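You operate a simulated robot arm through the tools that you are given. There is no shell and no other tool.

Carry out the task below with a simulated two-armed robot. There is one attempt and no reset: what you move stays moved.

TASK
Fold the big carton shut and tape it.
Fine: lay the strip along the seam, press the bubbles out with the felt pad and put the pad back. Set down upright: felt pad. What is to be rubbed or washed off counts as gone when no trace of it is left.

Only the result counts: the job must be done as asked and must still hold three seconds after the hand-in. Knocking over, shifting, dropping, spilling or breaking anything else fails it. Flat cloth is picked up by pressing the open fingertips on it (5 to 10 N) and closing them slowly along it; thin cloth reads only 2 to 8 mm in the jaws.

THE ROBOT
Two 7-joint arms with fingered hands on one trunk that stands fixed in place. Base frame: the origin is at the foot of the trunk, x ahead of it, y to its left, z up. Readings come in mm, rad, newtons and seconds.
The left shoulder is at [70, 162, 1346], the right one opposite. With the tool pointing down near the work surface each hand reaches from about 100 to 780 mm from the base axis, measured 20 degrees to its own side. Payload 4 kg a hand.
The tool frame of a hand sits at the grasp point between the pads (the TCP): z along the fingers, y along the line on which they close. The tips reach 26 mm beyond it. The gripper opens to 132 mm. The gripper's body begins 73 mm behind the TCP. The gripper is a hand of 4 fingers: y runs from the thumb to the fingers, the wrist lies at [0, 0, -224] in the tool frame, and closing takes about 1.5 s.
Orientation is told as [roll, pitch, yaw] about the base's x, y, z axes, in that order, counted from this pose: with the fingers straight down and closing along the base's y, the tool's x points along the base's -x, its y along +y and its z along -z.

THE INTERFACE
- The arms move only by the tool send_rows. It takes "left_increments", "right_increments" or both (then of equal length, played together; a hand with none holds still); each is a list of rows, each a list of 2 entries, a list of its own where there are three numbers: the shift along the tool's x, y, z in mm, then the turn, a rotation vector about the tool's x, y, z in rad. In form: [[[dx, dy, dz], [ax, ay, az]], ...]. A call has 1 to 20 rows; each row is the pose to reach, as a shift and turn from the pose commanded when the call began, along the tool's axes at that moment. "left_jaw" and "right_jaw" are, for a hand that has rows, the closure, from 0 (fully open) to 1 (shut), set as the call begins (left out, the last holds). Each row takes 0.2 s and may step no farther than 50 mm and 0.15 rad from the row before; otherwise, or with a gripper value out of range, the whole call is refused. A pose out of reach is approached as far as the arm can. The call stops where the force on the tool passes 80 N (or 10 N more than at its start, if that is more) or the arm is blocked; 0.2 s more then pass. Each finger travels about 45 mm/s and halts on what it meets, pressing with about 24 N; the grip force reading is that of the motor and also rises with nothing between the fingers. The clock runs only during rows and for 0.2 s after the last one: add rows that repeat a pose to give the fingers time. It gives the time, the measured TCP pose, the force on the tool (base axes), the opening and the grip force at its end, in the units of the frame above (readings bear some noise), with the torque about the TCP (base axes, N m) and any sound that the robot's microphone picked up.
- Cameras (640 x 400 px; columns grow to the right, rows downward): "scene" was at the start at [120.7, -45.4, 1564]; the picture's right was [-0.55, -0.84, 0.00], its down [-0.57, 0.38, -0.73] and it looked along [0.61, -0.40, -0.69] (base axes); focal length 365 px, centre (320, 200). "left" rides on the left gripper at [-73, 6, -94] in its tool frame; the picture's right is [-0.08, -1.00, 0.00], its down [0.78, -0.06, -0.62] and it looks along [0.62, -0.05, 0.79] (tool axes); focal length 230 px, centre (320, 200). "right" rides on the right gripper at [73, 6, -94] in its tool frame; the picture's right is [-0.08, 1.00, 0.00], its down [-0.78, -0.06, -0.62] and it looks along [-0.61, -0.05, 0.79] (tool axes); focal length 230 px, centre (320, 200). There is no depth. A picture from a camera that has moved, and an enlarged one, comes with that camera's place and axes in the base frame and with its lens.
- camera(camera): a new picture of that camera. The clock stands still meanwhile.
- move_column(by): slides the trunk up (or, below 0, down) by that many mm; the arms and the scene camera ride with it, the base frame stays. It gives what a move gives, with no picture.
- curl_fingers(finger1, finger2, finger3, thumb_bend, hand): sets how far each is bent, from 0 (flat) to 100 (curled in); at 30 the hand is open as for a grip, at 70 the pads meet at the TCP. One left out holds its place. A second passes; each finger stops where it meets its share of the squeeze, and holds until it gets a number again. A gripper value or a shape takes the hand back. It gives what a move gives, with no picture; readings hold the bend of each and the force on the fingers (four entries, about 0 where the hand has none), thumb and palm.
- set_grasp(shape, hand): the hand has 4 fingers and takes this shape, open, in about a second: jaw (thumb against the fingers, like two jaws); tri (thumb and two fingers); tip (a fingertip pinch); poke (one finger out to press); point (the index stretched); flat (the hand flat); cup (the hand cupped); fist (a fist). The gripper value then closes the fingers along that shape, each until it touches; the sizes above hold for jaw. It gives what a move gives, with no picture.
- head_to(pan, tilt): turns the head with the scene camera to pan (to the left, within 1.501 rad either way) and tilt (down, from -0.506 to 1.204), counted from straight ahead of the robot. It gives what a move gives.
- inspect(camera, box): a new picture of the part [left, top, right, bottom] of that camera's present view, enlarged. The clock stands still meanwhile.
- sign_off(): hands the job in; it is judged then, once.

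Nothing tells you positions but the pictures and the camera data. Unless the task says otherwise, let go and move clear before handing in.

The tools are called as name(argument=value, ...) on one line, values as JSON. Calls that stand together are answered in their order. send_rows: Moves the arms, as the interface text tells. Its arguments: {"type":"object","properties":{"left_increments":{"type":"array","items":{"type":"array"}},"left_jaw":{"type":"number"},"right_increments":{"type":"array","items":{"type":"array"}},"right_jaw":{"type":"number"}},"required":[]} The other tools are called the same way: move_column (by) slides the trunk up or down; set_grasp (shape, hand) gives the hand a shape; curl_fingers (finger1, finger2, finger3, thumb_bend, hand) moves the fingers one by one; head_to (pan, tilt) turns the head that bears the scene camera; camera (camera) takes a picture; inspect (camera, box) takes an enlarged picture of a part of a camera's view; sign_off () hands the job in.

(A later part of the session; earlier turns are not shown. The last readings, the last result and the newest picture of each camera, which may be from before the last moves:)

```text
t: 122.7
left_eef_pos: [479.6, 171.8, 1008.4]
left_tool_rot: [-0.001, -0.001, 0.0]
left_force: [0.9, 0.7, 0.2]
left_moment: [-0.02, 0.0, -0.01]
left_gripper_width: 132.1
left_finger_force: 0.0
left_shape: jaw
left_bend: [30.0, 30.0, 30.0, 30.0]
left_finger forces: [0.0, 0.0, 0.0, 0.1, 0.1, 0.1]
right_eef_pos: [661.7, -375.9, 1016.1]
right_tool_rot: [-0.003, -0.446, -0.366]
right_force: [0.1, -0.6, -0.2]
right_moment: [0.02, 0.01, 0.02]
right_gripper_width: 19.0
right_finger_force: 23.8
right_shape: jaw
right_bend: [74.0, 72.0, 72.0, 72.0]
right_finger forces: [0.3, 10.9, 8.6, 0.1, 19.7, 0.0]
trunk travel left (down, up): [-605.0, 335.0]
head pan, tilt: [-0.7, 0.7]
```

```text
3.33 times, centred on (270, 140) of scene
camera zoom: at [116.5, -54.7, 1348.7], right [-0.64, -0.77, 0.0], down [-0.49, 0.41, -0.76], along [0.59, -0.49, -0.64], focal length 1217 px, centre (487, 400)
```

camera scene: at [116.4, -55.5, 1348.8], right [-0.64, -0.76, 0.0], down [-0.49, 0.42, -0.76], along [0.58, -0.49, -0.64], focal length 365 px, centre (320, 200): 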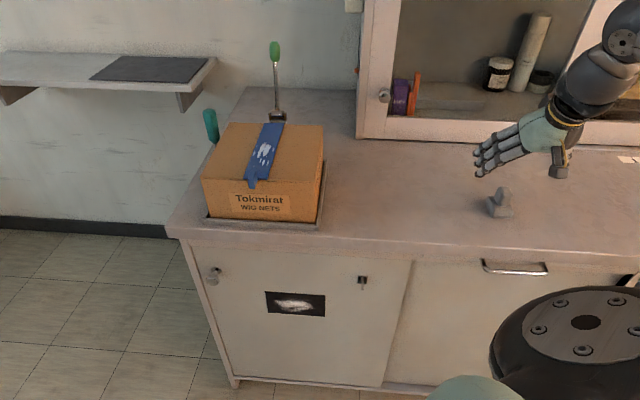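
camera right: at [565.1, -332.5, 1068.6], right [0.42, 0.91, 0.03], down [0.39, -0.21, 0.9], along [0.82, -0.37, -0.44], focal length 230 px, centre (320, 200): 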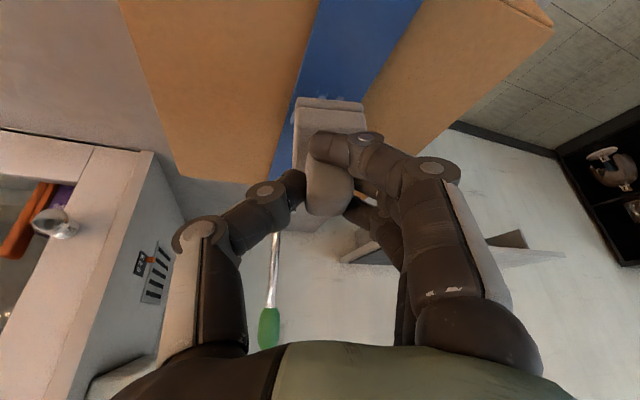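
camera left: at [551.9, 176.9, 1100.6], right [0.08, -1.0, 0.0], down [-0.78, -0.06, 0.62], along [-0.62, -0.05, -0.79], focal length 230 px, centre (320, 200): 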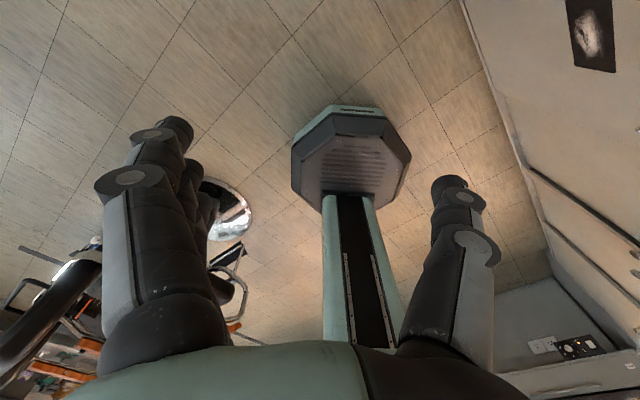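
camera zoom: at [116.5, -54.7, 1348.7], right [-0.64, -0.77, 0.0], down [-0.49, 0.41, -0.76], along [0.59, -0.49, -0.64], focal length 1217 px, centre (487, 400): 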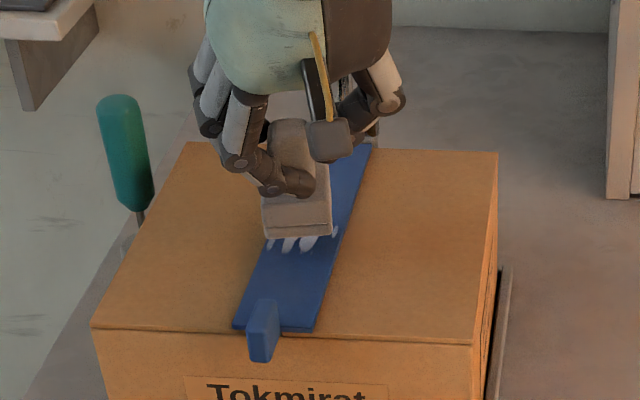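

The pad hangs about square to the wanted direction. I'll lower it onto the strip until it just stands.

send_rows(right_increments=[[[3, 0, 6.3], [0, 0, 0]], [[6, 0, 12.6], [0, 0, 0]], [[6.9, 0, 14.4], [0, 0, 0]], [[7.4, 0, 15.4], [0, 0, 0]], [[7.4, 0, 15.4], [0, 0, 0]]])

```text
t: 123.8
left_eef_pos: [478.7, 172.2, 1007.9]
left_tool_rot: [0.0, 0.0, -0.001]
left_force: [0.5, -0.6, -1.3]
left_moment: [-0.01, -0.02, 0.01]
left_gripper_width: 131.7
left_finger_force: 0.0
left_shape: jaw
left_bend: [30.0, 30.0, 30.0, 30.0]
left_finger forces: [0.0, 0.0, 0.0, 0.0, 0.0, 0.0]
right_eef_pos: [661.7, -374.2, 998.8]
right_tool_rot: [-0.003, -0.447, -0.367]
right_force: [0.5, 0.1, 0.2]
right_moment: [-0.01, -0.02, 0.01]
right_gripper_width: 18.8
right_finger_force: 23.7
right_shape: jaw
right_bend: [74.0, 72.0, 72.0, 72.0]
right_finger forces: [0.3, 10.9, 8.7, 0.0, 19.7, 0.1]
trunk travel left (down, up): [-605.0, 335.0]
head pan, tilt: [-0.7, 0.7]
```

send_rows(right_increments=[[[0.6, 0, 1.3], [0, 0, 0]], [[1.3, 0, 2.7], [0, 0, 0]], [[1.7, 0, 3.6], [0, 0, 0]], [[1.7, 0, 3.6], [0, 0, 0]]])

inspect(camera="scene", box=[210, 80, 330, 200])

```text
t: 124.8
left_eef_pos: [478.9, 170.9, 1008.6]
left_tool_rot: [-0.001, -0.001, 0.0]
left_force: [-0.3, 0.6, -0.1]
left_moment: [-0.01, 0.04, -0.01]
left_gripper_width: 131.9
left_finger_force: 0.0
left_shape: jaw
left_bend: [30.0, 30.0, 30.0, 30.0]
left_finger forces: [0.1, 0.0, 0.1, 0.1, 0.1, 0.0]
right_eef_pos: [662.1, -375.6, 996.7]
right_tool_rot: [-0.001, -0.449, -0.366]
right_force: [1.5, -0.2, 5.6]
right_moment: [0.02, -0.08, -0.01]
right_gripper_width: 19.0
right_finger_force: 23.8
right_shape: jaw
right_bend: [74.0, 72.0, 72.0, 72.0]
right_finger forces: [0.3, 11.4, 8.9, 0.0, 19.8, 0.0]
trunk travel left (down, up): [-605.0, 335.0]
head pan, tilt: [-0.7, 0.7]
```

```text
3.33 times, centred on (270, 140) of scene
camera zoom: at [116.1, -54.4, 1348.9], right [-0.64, -0.76, 0.0], down [-0.49, 0.41, -0.77], along [0.59, -0.49, -0.64], focal length 1217 px, centre (487, 400)
```

zoom: 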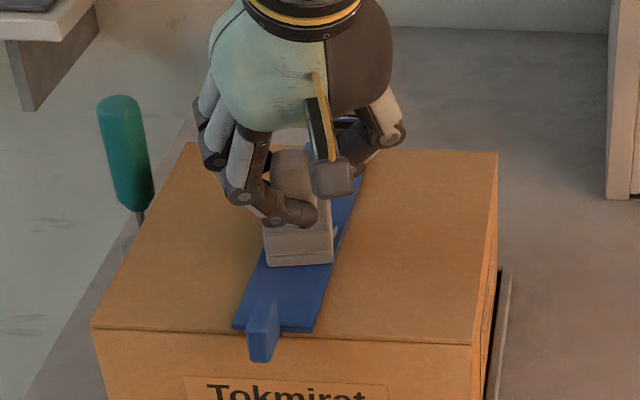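

The pad rests on the strip with about 5.6 N. I'll open the hand to let it stand and look.

send_rows(right_increments=[[[-0.6, 0, -1.2], [0, 0, 0]], [[-0.6, 0, -1.2], [0, 0, 0]], [[-0.6, 0, -1.2], [0, 0, 0]], [[-0.6, 0, -1.2], [0, 0, 0]], [[-0.6, 0, -1.2], [0, 0, 0]], [[-0.6, 0, -1.2], [0, 0, 0]], [[-0.6, 0, -1.2], [0, 0, 0]], [[-0.6, 0, -1.2], [0, 0, 0]]], right_jaw=0)

camera(camera="right")

inspect(camera="scene", box=[210, 80, 330, 200])

```text
t: 126.7
left_eef_pos: [479.1, 172.1, 1007.6]
left_tool_rot: [0.0, 0.001, -0.001]
left_force: [0.0, 0.3, 0.4]
left_moment: [0.05, 0.02, -0.03]
left_gripper_width: 132.0
left_finger_force: 0.1
left_shape: jaw
left_bend: [30.0, 30.0, 30.0, 30.0]
left_finger forces: [0.0, 0.0, 0.1, 0.0, 0.0, 0.0]
right_eef_pos: [662.0, -376.1, 996.7]
right_tool_rot: [-0.002, -0.445, -0.367]
right_force: [-0.1, 0.2, -0.7]
right_moment: [0.01, -0.01, -0.02]
right_gripper_width: 131.9
right_finger_force: 0.0
right_shape: jaw
right_bend: [30.0, 30.0, 30.0, 30.0]
right_finger forces: [0.1, 0.1, 0.1, 0.0, 0.1, 0.0]
trunk travel left (down, up): [-605.0, 335.0]
head pan, tilt: [-0.7, 0.7]
```

```text
taken
camera right: at [565.3, -332.1, 1049.0], right [0.42, 0.91, 0.03], down [0.39, -0.21, 0.9], along [0.82, -0.37, -0.44], focal length 230 px, centre (320, 200)
```

right: 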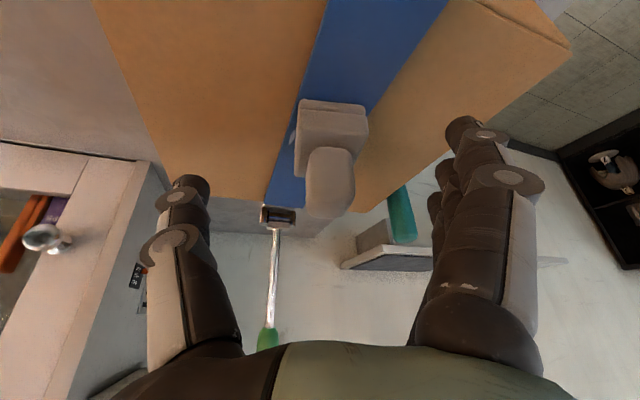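

```text
3.33 times, centred on (270, 140) of scene
camera zoom: at [116.5, -54.7, 1348.7], right [-0.64, -0.76, 0.0], down [-0.49, 0.41, -0.76], along [0.58, -0.49, -0.64], focal length 1217 px, centre (487, 400)
```

zoom: 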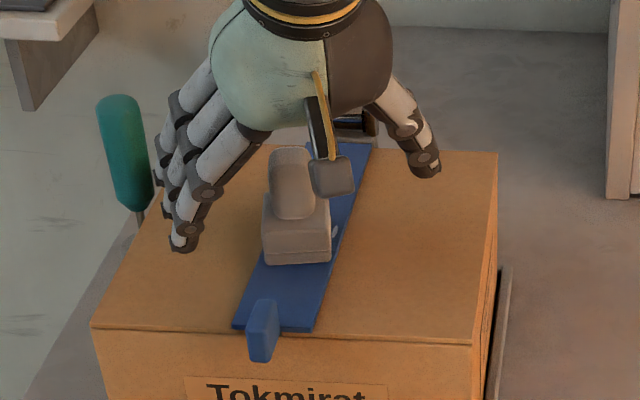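

The pad stands upright on the strip. I'll measure its knob's position for a centred grip.

inspect(camera="right", box=[270, 80, 390, 230])

inspect(camera="scene", box=[240, 110, 290, 165])

```text
2.67 times, centred on (330, 155) of right
camera zoom: at [565.3, -332.1, 1049.0], right [0.42, 0.91, 0.03], down [0.39, -0.21, 0.9], along [0.82, -0.37, -0.44], focal length 614 px, centre (293, 320)
```

zoom: 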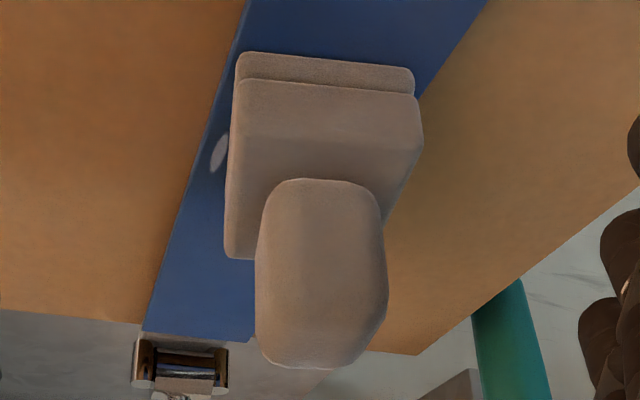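

```text
7.27 times, centred on (265, 138) of scene
camera zoom: at [116.5, -54.7, 1348.7], right [-0.64, -0.76, 0.0], down [-0.49, 0.41, -0.76], along [0.58, -0.49, -0.64], focal length 2655 px, centre (720, 654)
```

zoom: 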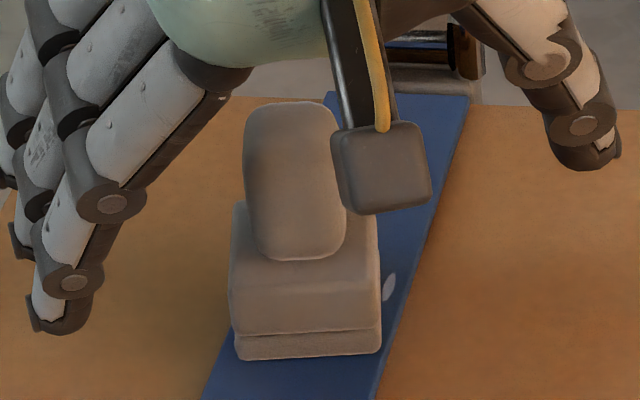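

The pad stands at (n≈746, w≈214), turned about 12° counter-clockwise. I'll move the open hand to be centred and square on the knob, then close.

send_rows(right_increments=[[[-4.6, 3.6, 1.1], [0.0459, 0, 0.0962]], [[-9.2, 7.3, 2.2], [0.0917, 0, 0.1923]], [[-9.2, 7.3, 2.2], [0.0917, 0, 0.1923]]])

inspect(camera="right", box=[170, 60, 470, 280])

```text
t: 127.5
left_eef_pos: [479.4, 171.4, 1007.5]
left_tool_rot: [0.0, 0.0, -0.001]
left_force: [0.3, -0.3, 0.7]
left_moment: [0.02, -0.02, -0.02]
left_gripper_width: 132.1
left_finger_force: 0.0
left_shape: jaw
left_bend: [30.0, 30.0, 30.0, 30.0]
left_finger forces: [0.0, 0.0, 0.0, 0.1, 0.0, 0.1]
right_eef_pos: [672.3, -373.5, 998.5]
right_tool_rot: [-0.002, -0.448, -0.583]
right_force: [0.2, -0.4, 0.1]
right_moment: [-0.03, 0.03, -0.01]
right_gripper_width: 131.9
right_finger_force: 0.1
right_shape: jaw
right_bend: [30.0, 30.0, 30.0, 30.0]
right_finger forces: [0.0, 0.1, 0.1, 0.0, 0.0, 0.0]
trunk travel left (down, up): [-605.0, 335.0]
head pan, tilt: [-0.7, 0.7]
```

```text
1.82 times, centred on (320, 170) of right
camera zoom: at [586.9, -309.1, 1050.9], right [0.61, 0.79, 0.03], down [0.34, -0.29, 0.9], along [0.72, -0.53, -0.44], focal length 418 px, centre (320, 254)
```

zoom: 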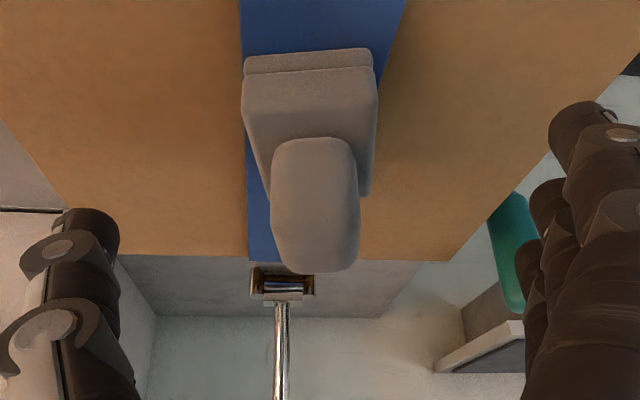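

The knob is centred and square between the fingers. I'll close on it.

send_rows(right_increments=[[[0, 0, 0], [0, 0, 0]], [[0, 0, 0], [0, 0, 0]], [[0, 0, 0], [0, 0, 0]], [[0, 0, 0], [0, 0, 0]], [[0, 0, 0], [0, 0, 0]], [[0, 0, 0], [0, 0, 0]], [[0, 0, 0], [0, 0, 0]], [[0, 0, 0], [0, 0, 0]], [[0, 0, 0], [0, 0, 0]], [[0, 0, 0], [0, 0, 0]]], right_jaw=1)

inspect(camera="right", box=[170, 60, 470, 280])

inspect(camera="scene", box=[210, 80, 330, 200])

```text
t: 129.7
left_eef_pos: [478.5, 172.6, 1006.7]
left_tool_rot: [0.0, 0.001, -0.001]
left_force: [-0.1, 0.3, 0.1]
left_moment: [0.0, -0.02, 0.03]
left_gripper_width: 132.0
left_finger_force: 0.1
left_shape: jaw
left_bend: [30.0, 30.0, 30.0, 30.0]
left_finger forces: [0.1, 0.1, 0.0, 0.1, 0.0, 0.1]
right_eef_pos: [672.1, -371.8, 998.6]
right_tool_rot: [-0.001, -0.447, -0.579]
right_force: [0.3, 0.7, 1.8]
right_moment: [0.08, -0.02, -0.05]
right_gripper_width: 18.2
right_finger_force: 24.5
right_shape: jaw
right_bend: [73.0, 73.0, 72.0, 70.0]
right_finger forces: [7.1, 9.5, 5.2, 0.0, 20.9, 0.0]
trunk travel left (down, up): [-605.0, 335.0]
head pan, tilt: [-0.7, 0.7]
```

```text
1.82 times, centred on (320, 170) of right
camera zoom: at [587.2, -308.8, 1050.9], right [0.61, 0.8, 0.03], down [0.34, -0.29, 0.9], along [0.72, -0.53, -0.44], focal length 418 px, centre (320, 254)
```

zoom: 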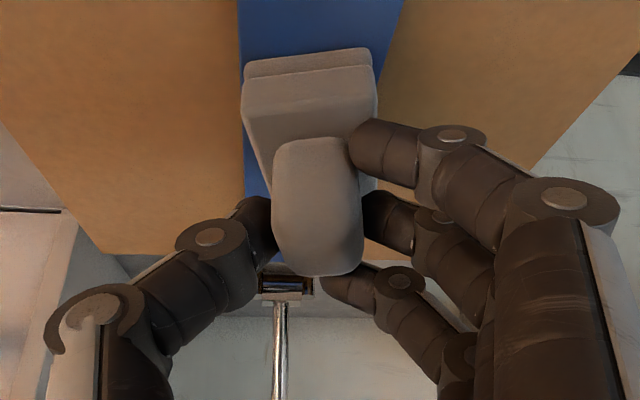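

```text
3.33 times, centred on (270, 140) of scene
camera zoom: at [116.4, -54.6, 1348.8], right [-0.64, -0.76, 0.0], down [-0.49, 0.41, -0.76], along [0.59, -0.49, -0.64], focal length 1217 px, centre (487, 400)
```

zoom: 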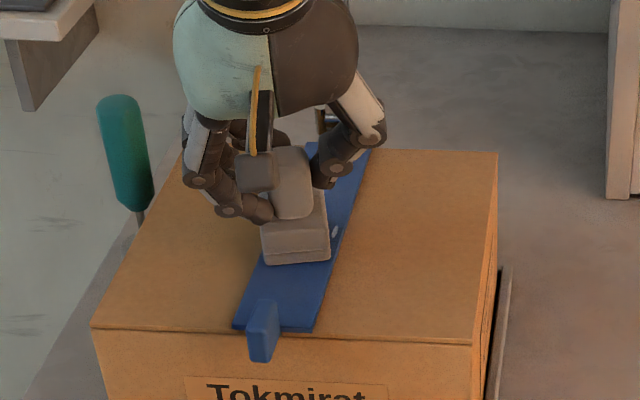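

The grip is even and square again. I'll twist here with a light press of about 5 N.

send_rows(right_increments=[[[0.1, 0, 1.3], [0, 0, 0]], [[-0.1, -1, 1.4], [-0.0605, 0, -0.1263]], [[-0.4, -1.9, 1.5], [-0.121, 0, -0.2525]], [[-0.85, -2.8, 1.7], [-0.1816, 0, -0.3788]], [[-0.4, -1.9, 1.5], [-0.121, 0, -0.2525]], [[-0.1, -1, 1.4], [-0.0605, 0, -0.1263]], [[0.1, 0, 1.3], [0, 0, 0]], [[0.1, 1, 1.3], [0.0605, 0, 0.1263]], [[0.1, 0, 1.3], [0, 0, 0]], [[-0.1, -1, 1.4], [-0.0605, 0, -0.1263]], [[-0.4, -1.9, 1.5], [-0.121, 0, -0.2525]], [[-0.85, -2.8, 1.7], [-0.1816, 0, -0.3788]], [[-0.4, -1.9, 1.5], [-0.121, 0, -0.2525]], [[-0.1, -1, 1.4], [-0.0605, 0, -0.1263]], [[0.1, 0, 1.3], [0, 0, 0]], [[0.1, 1, 1.3], [0.0605, 0, 0.1263]], [[0.1, 0, 1.3], [0, 0, 0]]])

inspect(camera="right", box=[170, 60, 470, 280])

inspect(camera="scene", box=[210, 80, 330, 200])

```text
t: 133.2
left_eef_pos: [478.6, 171.1, 1007.4]
left_tool_rot: [0.0, -0.001, 0.001]
left_force: [-0.7, 0.2, -0.3]
left_moment: [-0.01, -0.03, -0.03]
left_gripper_width: 131.7
left_finger_force: 0.1
left_shape: jaw
left_bend: [30.0, 30.0, 30.0, 30.0]
left_finger forces: [0.1, 0.0, 0.0, 0.1, 0.0, 0.0]
right_eef_pos: [672.4, -370.5, 998.1]
right_tool_rot: [0.001, -0.45, -0.579]
right_force: [1.8, 2.1, 5.2]
right_moment: [0.22, 0.0, -0.03]
right_gripper_width: 17.8
right_finger_force: 23.8
right_shape: jaw
right_bend: [73.0, 73.0, 72.0, 70.0]
right_finger forces: [11.4, 10.8, 6.4, 0.0, 20.9, 0.1]
trunk travel left (down, up): [-605.0, 335.0]
head pan, tilt: [-0.7, 0.7]
```

```text
1.82 times, centred on (320, 170) of right
camera zoom: at [587.7, -308.8, 1050.1], right [0.6, 0.8, 0.04], down [0.33, -0.29, 0.9], along [0.72, -0.53, -0.44], focal length 418 px, centre (320, 254)
```

zoom: 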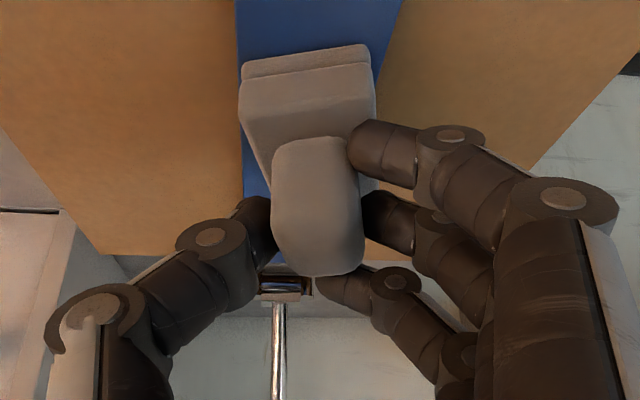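

```text
3.33 times, centred on (270, 140) of scene
camera zoom: at [115.4, -54.9, 1348.8], right [-0.64, -0.77, 0.0], down [-0.49, 0.41, -0.77], along [0.59, -0.49, -0.64], focal length 1217 px, centre (487, 400)
```

zoom: 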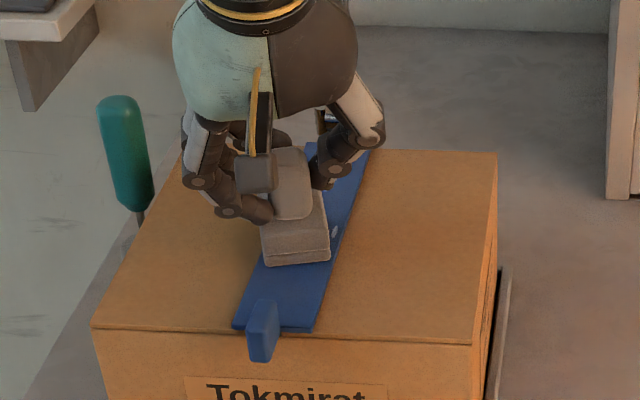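

The grip held while twisting. I'll lift slightly and step 24 mm further out to the next spot, and look whether the bubbles behind are gone.

send_rows(right_increments=[[[-1.7, 0, -3.6], [0, 0, 0]], [[-3.5, 0, -7.2], [0, 0, 0]], [[-14, -2.4, -2], [0, 0, 0]], [[-24.7, -4.9, 3], [0, 0, 0]], [[-24.7, -4.9, 3], [0, 0, 0]], [[-22.5, -4.9, 7.5], [0, 0, 0]], [[-21.2, -4.9, 10.2], [0, 0, 0]], [[-21.2, -4.9, 10.2], [0, 0, 0]]])

camera(camera="right")

inspect(camera="scene", box=[210, 80, 330, 200])

```text
t: 135.1
left_eef_pos: [478.5, 173.0, 1007.5]
left_tool_rot: [-0.001, 0.001, 0.001]
left_force: [0.1, 0.2, 0.1]
left_moment: [0.01, -0.01, 0.01]
left_gripper_width: 131.8
left_finger_force: 0.1
left_shape: jaw
left_bend: [30.0, 30.0, 30.0, 30.0]
left_finger forces: [0.1, 0.0, 0.0, 0.0, 0.1, 0.0]
right_eef_pos: [690.1, -389.3, 997.5]
right_tool_rot: [0.001, -0.45, -0.583]
right_force: [2.1, -2.5, 7.7]
right_moment: [0.09, -0.01, -0.02]
right_gripper_width: 17.7
right_finger_force: 24.6
right_shape: jaw
right_bend: [73.0, 72.0, 72.0, 70.0]
right_finger forces: [8.3, 10.7, 6.8, 0.1, 22.0, 0.0]
trunk travel left (down, up): [-605.0, 335.0]
head pan, tilt: [-0.7, 0.7]
```

```text
taken
camera right: at [605.0, -326.5, 1050.4], right [0.61, 0.8, 0.03], down [0.33, -0.29, 0.9], along [0.72, -0.53, -0.44], focal length 230 px, centre (320, 200)
```

right: 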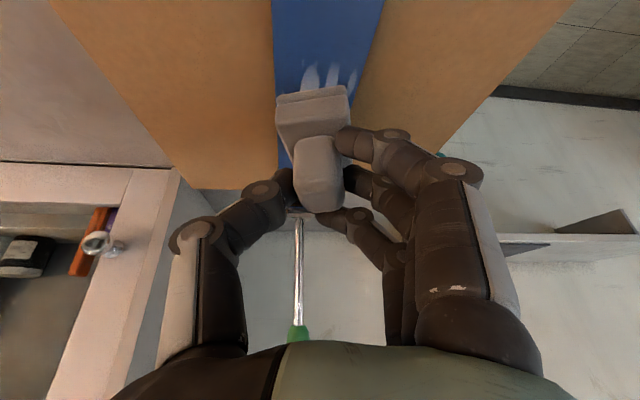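

```text
3.33 times, centred on (270, 140) of scene
camera zoom: at [116.1, -54.7, 1348.9], right [-0.64, -0.76, 0.0], down [-0.49, 0.41, -0.77], along [0.59, -0.49, -0.64], focal length 1217 px, centre (487, 400)
```

zoom: 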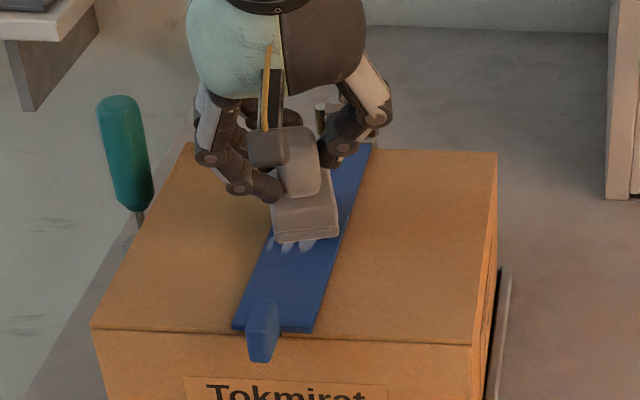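

The bubbles are fading further but not yet gone. I'll twist with a much larger swing here for more rubbing path.

send_rows(right_increments=[[[-0.19, -0.97, 0.09], [-0.0609, 0, -0.1261]], [[-0.5, -1.9, 0.24], [-0.1218, 0, -0.2521]], [[-0.92, -2.77, 0.44], [-0.1827, 0, -0.3782]], [[-1.44, -3.57, 0.7], [-0.2436, 0, -0.5042]], [[-2.06, -4.27, 1.0], [-0.3045, 0, -0.6303]], [[-1.44, -3.57, 0.7], [-0.2436, 0, -0.5042]], [[-0.92, -2.77, 0.44], [-0.1827, 0, -0.3782]], [[-0.5, -1.9, 0.24], [-0.1218, 0, -0.2521]], [[-0.19, -0.97, 0.09], [-0.0609, 0, -0.1261]], [[0, 0, 0], [0, 0, 0]], [[-0.19, -0.97, 0.09], [-0.0609, 0, -0.1261]], [[-0.5, -1.9, 0.24], [-0.1218, 0, -0.2521]], [[-0.92, -2.77, 0.44], [-0.1827, 0, -0.3782]], [[-1.44, -3.57, 0.7], [-0.2436, 0, -0.5042]], [[-2.06, -4.27, 1.0], [-0.3045, 0, -0.6303]], [[-1.44, -3.57, 0.7], [-0.2436, 0, -0.5042]], [[-0.92, -2.77, 0.44], [-0.1827, 0, -0.3782]], [[-0.5, -1.9, 0.24], [-0.1218, 0, -0.2521]], [[-0.19, -0.97, 0.09], [-0.0609, 0, -0.1261]], [[0, 0, 0], [0, 0, 0]]])

camera(camera="right")

inspect(camera="scene", box=[210, 80, 330, 200])

```text
t: 139.2
left_eef_pos: [480.1, 172.6, 1007.9]
left_tool_rot: [0.0, 0.0, 0.001]
left_force: [0.3, -0.2, 0.4]
left_moment: [-0.01, -0.01, 0.04]
left_gripper_width: 131.9
left_finger_force: 0.1
left_shape: jaw
left_bend: [30.0, 30.0, 30.0, 30.0]
left_finger forces: [0.0, 0.0, 0.0, 0.0, 0.0, 0.0]
right_eef_pos: [690.4, -388.7, 997.6]
right_tool_rot: [-0.002, -0.449, -0.583]
right_force: [-0.7, -1.1, 4.2]
right_moment: [0.14, 0.08, 0.03]
right_gripper_width: 17.7
right_finger_force: 24.0
right_shape: jaw
right_bend: [74.0, 72.0, 72.0, 70.0]
right_finger forces: [9.5, 10.9, 5.0, 0.0, 22.8, 0.1]
trunk travel left (down, up): [-605.0, 335.0]
head pan, tilt: [-0.7, 0.7]
```

```text
taken
camera right: at [604.8, -326.4, 1049.8], right [0.61, 0.79, 0.03], down [0.33, -0.29, 0.9], along [0.72, -0.53, -0.44], focal length 230 px, centre (320, 200)
```

right: 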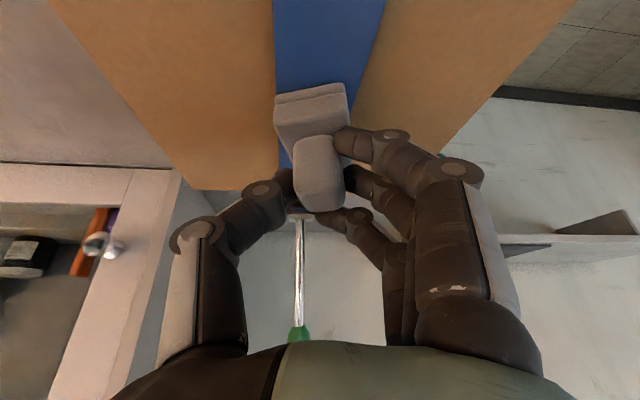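

```text
3.33 times, centred on (270, 140) of scene
camera zoom: at [115.9, -54.1, 1348.9], right [-0.64, -0.76, 0.0], down [-0.49, 0.41, -0.77], along [0.59, -0.49, -0.64], focal length 1217 px, centre (487, 400)
```

zoom: 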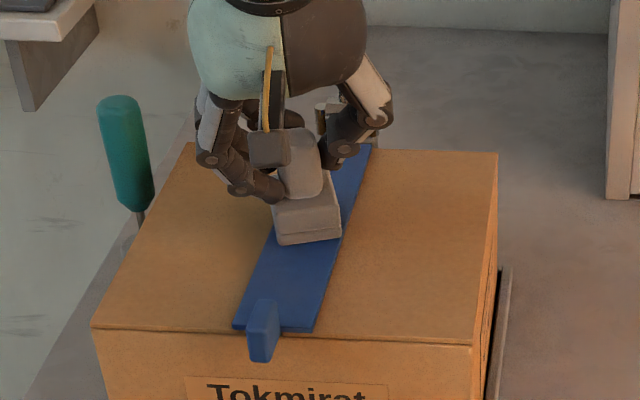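

The bubbles in front of the pad are gone now. I'll lift and swing aside to check the rest.

send_rows(right_increments=[[[-4.3, 0, -9], [0, 0, 0]], [[-13, 0, -27], [0, 0, 0]], [[-19.5, 0, -40.5], [0, 0, 0]], [[-11, -40, -44.5], [0, 0, 0]], [[-2, -80, -49], [0, 0, 0]], [[5, -115, -52], [0, 0, 0]]])

camera(camera="right")

inspect(camera="right", box=[370, 0, 560, 170])

inspect(camera="scene", box=[220, 110, 310, 190])

```text
t: 140.7
left_eef_pos: [477.4, 170.2, 1008.7]
left_tool_rot: [0.003, 0.0, 0.0]
left_force: [-0.2, -0.3, -0.3]
left_moment: [-0.01, -0.02, 0.02]
left_gripper_width: 131.8
left_finger_force: 0.1
left_shape: jaw
left_bend: [30.0, 30.0, 30.0, 30.0]
left_finger forces: [0.0, 0.0, 0.0, 0.0, 0.0, 0.0]
right_eef_pos: [602.5, -473.1, 1041.9]
right_tool_rot: [0.0, -0.446, -0.579]
right_force: [0.3, -0.6, -0.4]
right_moment: [0.0, -0.02, 0.01]
right_gripper_width: 17.3
right_finger_force: 24.4
right_shape: jaw
right_bend: [73.0, 72.0, 72.0, 70.0]
right_finger forces: [6.6, 10.8, 3.5, 0.0, 19.9, 0.0]
trunk travel left (down, up): [-605.0, 335.0]
head pan, tilt: [-0.7, 0.7]
```

```text
taken
camera right: at [517.6, -409.9, 1094.7], right [0.6, 0.8, 0.03], down [0.34, -0.29, 0.9], along [0.72, -0.53, -0.44], focal length 230 px, centre (320, 200)
```

right: 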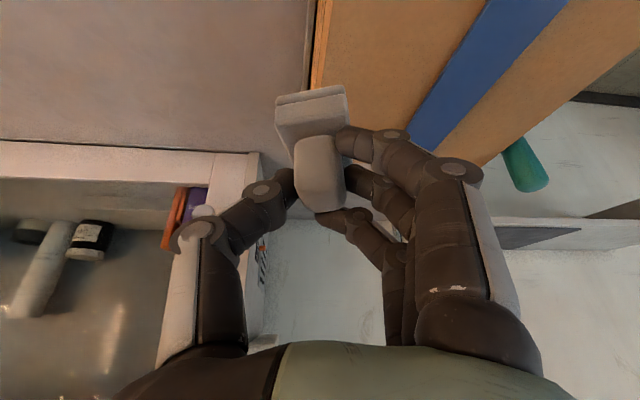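

```text
2.35 times, centred on (465, 85) of right
camera zoom: at [517.6, -409.9, 1094.7], right [0.6, 0.8, 0.03], down [0.34, -0.29, 0.9], along [0.72, -0.53, -0.44], focal length 541 px, centre (-21, 471)
```

zoom: 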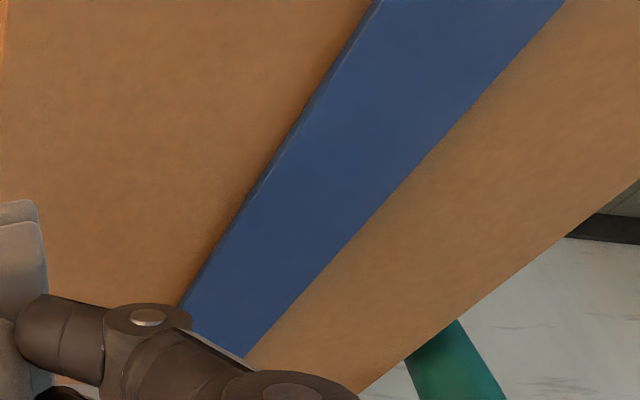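

```text
5.00 times, centred on (265, 150) of scene
camera zoom: at [115.7, -55.9, 1348.8], right [-0.64, -0.77, 0.0], down [-0.49, 0.42, -0.76], along [0.59, -0.49, -0.64], focal length 1825 px, centre (595, 450)
```

zoom: 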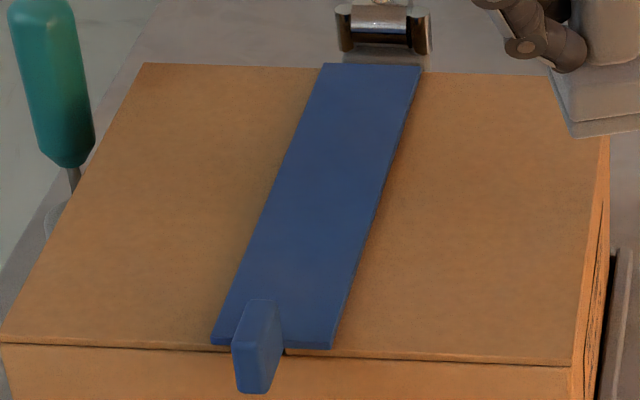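

No bubbles are visible any more and the strip is still along the seam. Now the pad must go back: I'll measure how it sits in the hand.

inspect(camera="right", box=[250, 60, 380, 220])

inspect(camera="scene", box=[310, 70, 390, 150])

inspect(camera="scene", box=[245, 120, 295, 175])

```text
2.50 times, centred on (315, 140) of right
camera zoom: at [517.6, -409.9, 1094.7], right [0.6, 0.8, 0.03], down [0.34, -0.29, 0.9], along [0.72, -0.53, -0.44], focal length 575 px, centre (332, 350)
```

zoom: 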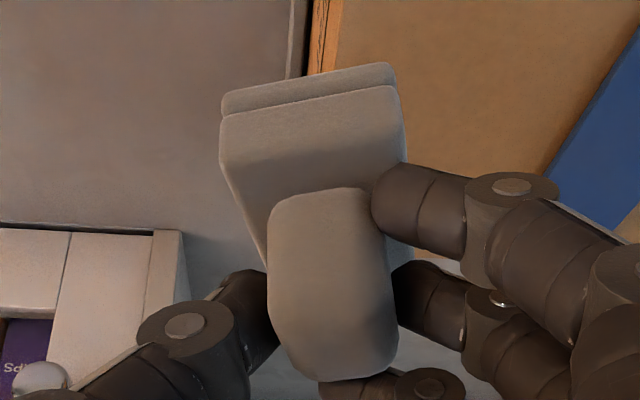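

```text
5.00 times, centred on (350, 110) of scene
camera zoom: at [115.7, -55.9, 1348.8], right [-0.64, -0.77, 0.0], down [-0.49, 0.42, -0.76], along [0.59, -0.49, -0.64], focal length 1825 px, centre (170, 650)
```

zoom: 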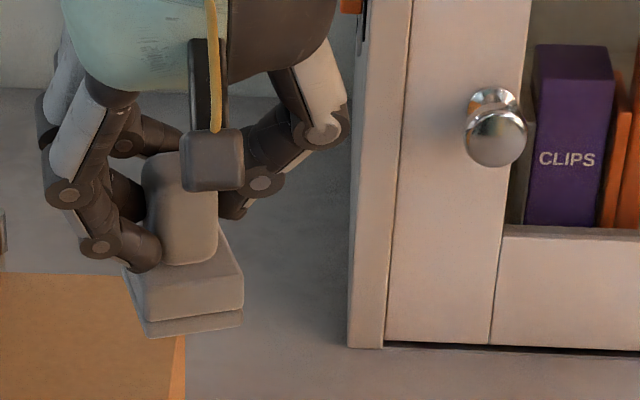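

```text
7.27 times, centred on (270, 148) of scene
camera zoom: at [115.7, -55.9, 1348.8], right [-0.64, -0.77, 0.0], down [-0.49, 0.42, -0.76], along [0.59, -0.49, -0.64], focal length 2655 px, centre (684, 582)
```

zoom: 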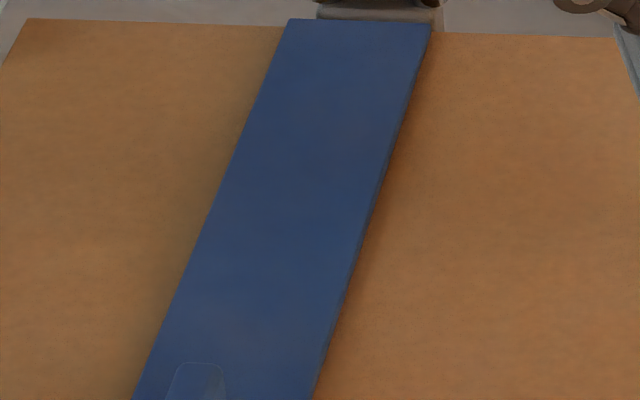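

The strip looks clean. I'll inspect it at much higher magnification for any faint leftover trace before returning the pad.

inspect(camera="scene", box=[254, 128, 284, 147])

inspect(camera="scene", box=[246, 145, 276, 164])

inspect(camera="right", box=[420, 30, 530, 100])

```text
16.00 times, centred on (269, 138) of scene
camera zoom: at [115.7, -55.9, 1348.8], right [-0.64, -0.77, 0.0], down [-0.49, 0.42, -0.76], along [0.59, -0.49, -0.64], focal length 5841 px, centre (1136, 1200)
```

zoom: 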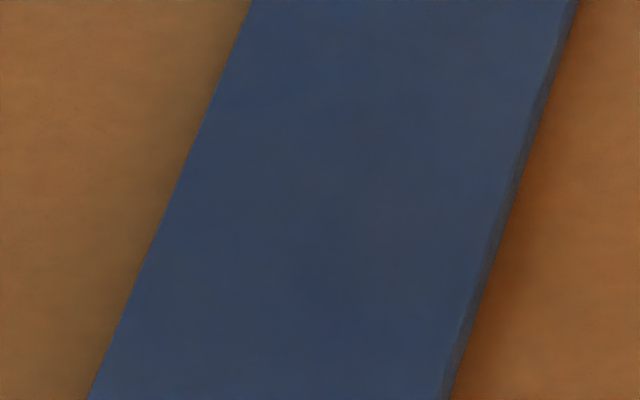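

```text
16.00 times, centred on (261, 154) of scene
camera zoom: at [115.7, -55.9, 1348.8], right [-0.64, -0.77, 0.0], down [-0.49, 0.42, -0.76], along [0.59, -0.49, -0.64], focal length 5841 px, centre (1264, 928)
```

zoom: 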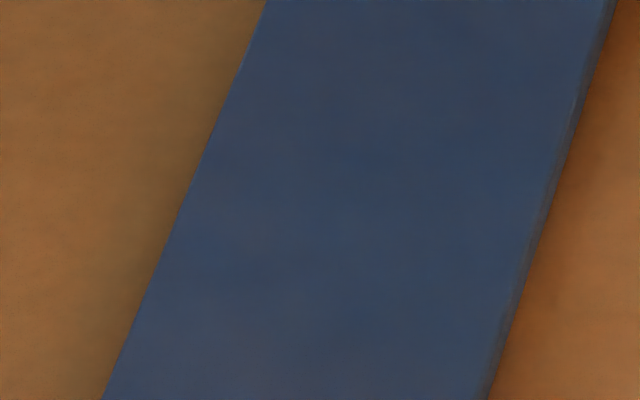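

```text
5.71 times, centred on (475, 65) of right
camera zoom: at [517.6, -409.9, 1094.7], right [0.6, 0.8, 0.03], down [0.34, -0.29, 0.9], along [0.72, -0.53, -0.44], focal length 1315 px, centre (-566, 971)
```

zoom: 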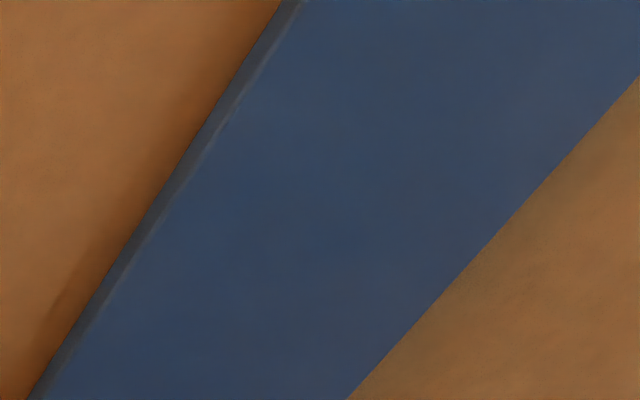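

The strip is clean. Next I carry the pad back to its place on the counter (centre n=735, w=-288.7), turning the hand so the pad ends up square as before.

send_rows(right_increments=[[[10.1, -36.4, -4.8], [0.0136, 0, 0.0285]], [[20.1, -72.8, -9.6], [0.0273, 0, 0.057]], [[30.2, -109.2, -14.4], [0.0409, 0, 0.0855]], [[40.2, -145.6, -19.2], [0.0545, 0, 0.114]], [[50.3, -182, -24.1], [0.0682, 0, 0.1426]], [[60.4, -218.3, -28.9], [0.0818, 0, 0.1711]], [[70.4, -254.7, -33.7], [0.0954, 0, 0.1996]], [[80.5, -291.1, -38.5], [0.109, 0, 0.2281]], [[90.5, -327.5, -43.3], [0.1227, 0, 0.2566]], [[100.6, -363.9, -48.1], [0.1363, 0, 0.2851]], [[114.6, -363.9, -18.8], [0.1363, 0, 0.2851]], [[128.6, -363.9, 10.5], [0.1363, 0, 0.2851]], [[142.7, -363.9, 39.9], [0.1363, 0, 0.2851]], [[156.7, -363.9, 69.2], [0.1363, 0, 0.2851]], [[156.7, -363.9, 69.2], [0.1363, 0, 0.2851]]])

camera(camera="right")

inspect(camera="scene", box=[450, 140, 560, 240])

```text
t: 143.8
left_eef_pos: [478.3, 172.1, 1008.2]
left_tool_rot: [0.001, 0.0, -0.002]
left_force: [0.1, -0.1, 0.9]
left_moment: [-0.03, 0.02, 0.04]
left_gripper_width: 131.8
left_finger_force: 0.0
left_shape: jaw
left_bend: [30.0, 30.0, 30.0, 30.0]
left_finger forces: [0.1, 0.0, 0.0, 0.1, 0.0, 0.0]
right_eef_pos: [310.8, -713.4, 911.8]
right_tool_rot: [-0.001, -0.449, -0.897]
right_force: [0.4, -0.7, -1.1]
right_moment: [-0.01, -0.01, 0.01]
right_gripper_width: 17.1
right_finger_force: 24.1
right_shape: jaw
right_bend: [73.0, 72.0, 73.0, 71.0]
right_finger forces: [6.6, 11.0, 3.4, 0.0, 19.7, 0.1]
trunk travel left (down, up): [-605.0, 335.0]
head pan, tilt: [-0.7, 0.7]
```

```text
taken
camera right: at [250.1, -627.5, 964.6], right [0.82, 0.57, 0.03], down [0.23, -0.38, 0.9], along [0.52, -0.73, -0.44], focal length 230 px, centre (320, 200)
```

right: 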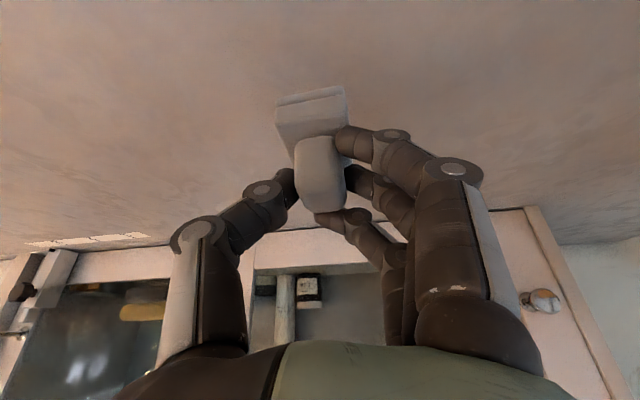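

```text
4.00 times, centred on (505, 190) of scene
camera zoom: at [116.1, -54.5, 1348.8], right [-0.64, -0.76, 0.0], down [-0.49, 0.41, -0.77], along [0.59, -0.49, -0.64], focal length 1460 px, centre (-420, 240)
```

zoom: 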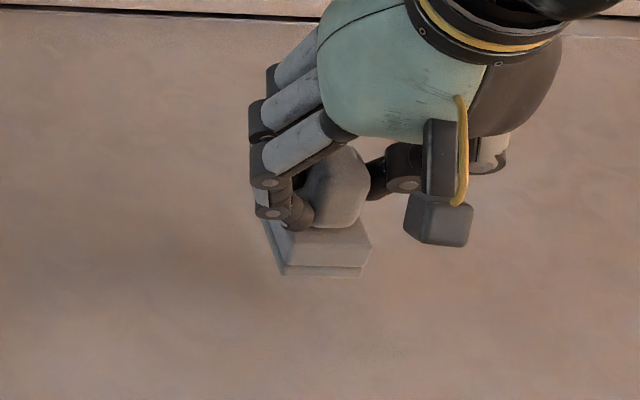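

The pad is right above its original spot and square. I'll lower it gently until it touches the counter.

send_rows(right_increments=[[[4, 0, 8], [0, 0, 0]], [[7.8, 0, 16], [0, 0, 0]], [[9.5, 0, 19.8], [0, 0, 0]], [[10.4, 0, 21.6], [0, 0, 0]], [[10.4, 0, 21.6], [0, 0, 0]]])

```text
t: 145.1
left_eef_pos: [479.5, 172.5, 1007.3]
left_tool_rot: [-0.001, -0.001, 0.001]
left_force: [-0.9, 1.0, -0.9]
left_moment: [0.03, 0.01, -0.01]
left_gripper_width: 131.8
left_finger_force: 0.0
left_shape: jaw
left_bend: [30.0, 30.0, 30.0, 30.0]
left_finger forces: [0.0, 0.1, 0.0, 0.1, 0.1, 0.0]
right_eef_pos: [311.8, -713.0, 887.4]
right_tool_rot: [0.001, -0.447, -0.897]
right_force: [-0.4, 0.0, -0.2]
right_moment: [0.01, 0.03, 0.0]
right_gripper_width: 17.2
right_finger_force: 23.6
right_shape: jaw
right_bend: [73.0, 72.0, 73.0, 71.0]
right_finger forces: [6.8, 11.2, 3.4, 0.0, 19.6, 0.0]
trunk travel left (down, up): [-605.0, 335.0]
head pan, tilt: [-0.7, 0.7]
```

send_rows(right_increments=[[[0.5, 0, 1], [0, 0, 0]], [[1, 0, 2], [0, 0, 0]], [[1.4, 0, 3], [0, 0, 0]], [[1.4, 0, 3], [0, 0, 0]]])

inspect(camera="scene", box=[450, 140, 560, 240])

```text
t: 146.1
left_eef_pos: [479.4, 170.3, 1007.5]
left_tool_rot: [0.0, 0.001, 0.001]
left_force: [1.2, 0.2, -0.6]
left_moment: [-0.01, -0.03, -0.05]
left_gripper_width: 131.8
left_finger_force: 0.1
left_shape: jaw
left_bend: [30.0, 30.0, 30.0, 30.0]
left_finger forces: [0.0, 0.1, 0.0, 0.0, 0.0, 0.0]
right_eef_pos: [312.4, -714.7, 885.0]
right_tool_rot: [0.0, -0.446, -0.898]
right_force: [0.7, 0.1, -0.1]
right_moment: [0.04, 0.0, -0.03]
right_gripper_width: 17.2
right_finger_force: 24.4
right_shape: jaw
right_bend: [73.0, 72.0, 73.0, 71.0]
right_finger forces: [6.7, 11.0, 3.3, 0.0, 19.7, 0.0]
trunk travel left (down, up): [-605.0, 335.0]
head pan, tilt: [-0.7, 0.7]
```

```text
4.00 times, centred on (505, 190) of scene
camera zoom: at [116.5, -54.9, 1348.7], right [-0.64, -0.76, 0.0], down [-0.49, 0.41, -0.76], along [0.58, -0.49, -0.64], focal length 1460 px, centre (-420, 240)
```

zoom: 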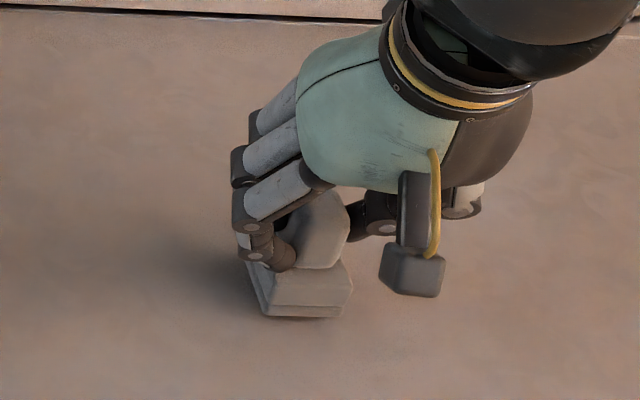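

Still no contact at z=885. I'll go down a few more millimetres.

send_rows(right_increments=[[[0.5, 0, 1], [0, 0, 0]], [[1, 0, 2], [0, 0, 0]], [[1.4, 0, 3], [0, 0, 0]], [[1.4, 0, 3], [0, 0, 0]]])

```text
t: 147.1
left_eef_pos: [480.4, 172.4, 1007.5]
left_tool_rot: [-0.002, 0.001, -0.002]
left_force: [0.4, -0.1, -0.2]
left_moment: [0.01, -0.02, 0.0]
left_gripper_width: 132.0
left_finger_force: 0.1
left_shape: jaw
left_bend: [30.0, 30.0, 30.0, 30.0]
left_finger forces: [0.0, 0.0, 0.0, 0.0, 0.0, 0.0]
right_eef_pos: [312.3, -714.8, 882.0]
right_tool_rot: [0.0, -0.446, -0.895]
right_force: [-0.1, -0.2, -0.9]
right_moment: [0.0, 0.02, 0.03]
right_gripper_width: 17.3
right_finger_force: 23.8
right_shape: jaw
right_bend: [73.0, 72.0, 73.0, 71.0]
right_finger forces: [6.7, 11.0, 3.3, 0.0, 19.8, 0.0]
trunk travel left (down, up): [-605.0, 335.0]
head pan, tilt: [-0.7, 0.7]
```

send_rows(right_increments=[[[0.5, 0, 1], [0, 0, 0]], [[1, 0, 2], [0, 0, 0]], [[1.4, 0, 3], [0, 0, 0]], [[1.4, 0, 3], [0, 0, 0]]])

inspect(camera="scene", box=[450, 140, 560, 240])

inspect(camera="right", box=[250, 60, 380, 220])

```text
t: 148.1
left_eef_pos: [478.4, 172.2, 1007.4]
left_tool_rot: [0.001, 0.001, 0.001]
left_force: [0.1, -0.9, 0.0]
left_moment: [0.02, 0.01, 0.01]
left_gripper_width: 132.0
left_finger_force: 0.0
left_shape: jaw
left_bend: [30.0, 30.0, 30.0, 30.0]
left_finger forces: [0.0, 0.0, 0.1, 0.0, 0.0, 0.1]
right_eef_pos: [311.5, -714.7, 879.8]
right_tool_rot: [0.001, -0.451, -0.897]
right_force: [1.4, -2.4, 9.9]
right_moment: [0.13, -0.09, -0.03]
right_gripper_width: 17.1
right_finger_force: 23.9
right_shape: jaw
right_bend: [73.0, 72.0, 73.0, 71.0]
right_finger forces: [10.6, 10.8, 5.9, 0.0, 21.5, 0.1]
trunk travel left (down, up): [-605.0, 335.0]
head pan, tilt: [-0.7, 0.7]
```

```text
4.00 times, centred on (505, 190) of scene
camera zoom: at [116.1, -53.9, 1348.9], right [-0.64, -0.76, 0.0], down [-0.49, 0.41, -0.77], along [0.59, -0.49, -0.64], focal length 1460 px, centre (-420, 240)
```

zoom: 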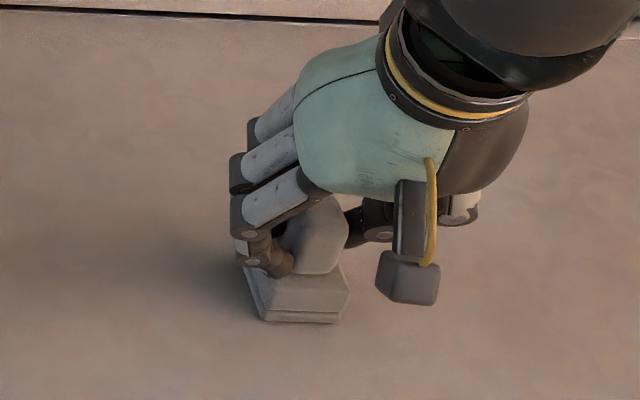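

```text
2.50 times, centred on (315, 140) of right
camera zoom: at [250.8, -628.0, 932.3], right [0.82, 0.57, 0.03], down [0.23, -0.38, 0.9], along [0.52, -0.73, -0.44], focal length 575 px, centre (332, 350)
```

zoom: 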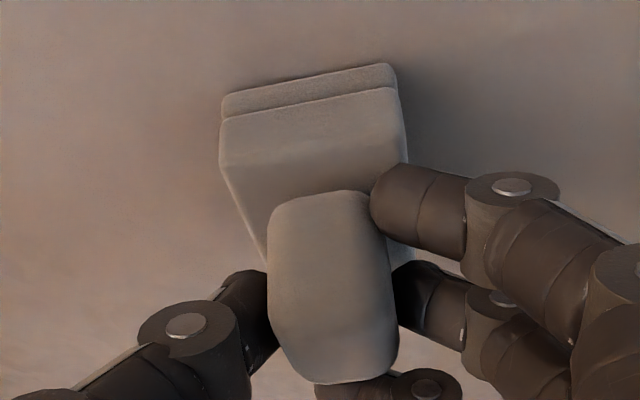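

The pad touches the counter (about 10 N), some 5 mm nearer and left of its first place. I'll lift it a hair, shift it by that amount and set it down.

send_rows(right_increments=[[[-2.6, 0, -5.4], [0, 0, 0]], [[-5.3, -2, -4.1], [0, 0, 0]], [[-8, -3.9, -2.8], [0, 0, 0]], [[-8, -3.9, -2.8], [0, 0, 0]], [[-6.9, -3.9, -0.6], [0, 0, 0]], [[-5.8, -3.9, 1.7], [0, 0, 0]], [[-5.8, -3.9, 1.7], [0, 0, 0]]])

inspect(camera="scene", box=[450, 140, 560, 240])

```text
t: 149.7
left_eef_pos: [480.0, 172.9, 1007.7]
left_tool_rot: [0.0, -0.002, 0.0]
left_force: [-1.4, -0.9, 0.3]
left_moment: [0.01, -0.04, 0.04]
left_gripper_width: 131.8
left_finger_force: 0.0
left_shape: jaw
left_bend: [30.0, 30.0, 30.0, 30.0]
left_finger forces: [0.0, 0.0, 0.1, 0.0, 0.1, 0.0]
right_eef_pos: [313.4, -721.2, 880.6]
right_tool_rot: [0.002, -0.449, -0.897]
right_force: [1.3, -1.8, 7.5]
right_moment: [0.09, -0.06, -0.01]
right_gripper_width: 17.1
right_finger_force: 24.0
right_shape: jaw
right_bend: [73.0, 72.0, 73.0, 71.0]
right_finger forces: [8.9, 11.0, 5.6, 0.0, 21.4, 0.0]
trunk travel left (down, up): [-605.0, 335.0]
head pan, tilt: [-0.7, 0.7]
```

```text
4.00 times, centred on (505, 190) of scene
camera zoom: at [116.2, -54.2, 1348.9], right [-0.64, -0.76, 0.0], down [-0.49, 0.41, -0.77], along [0.59, -0.49, -0.64], focal length 1460 px, centre (-420, 240)
```

zoom: 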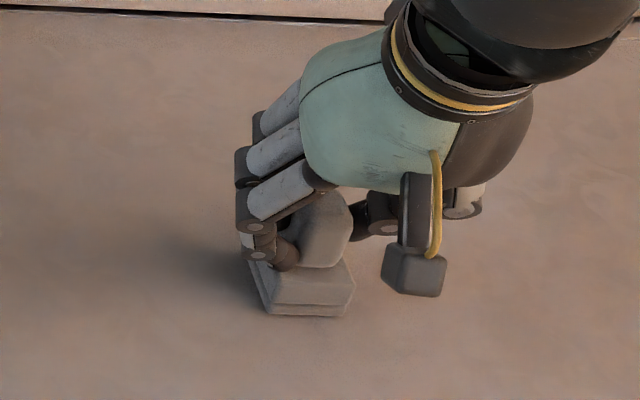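

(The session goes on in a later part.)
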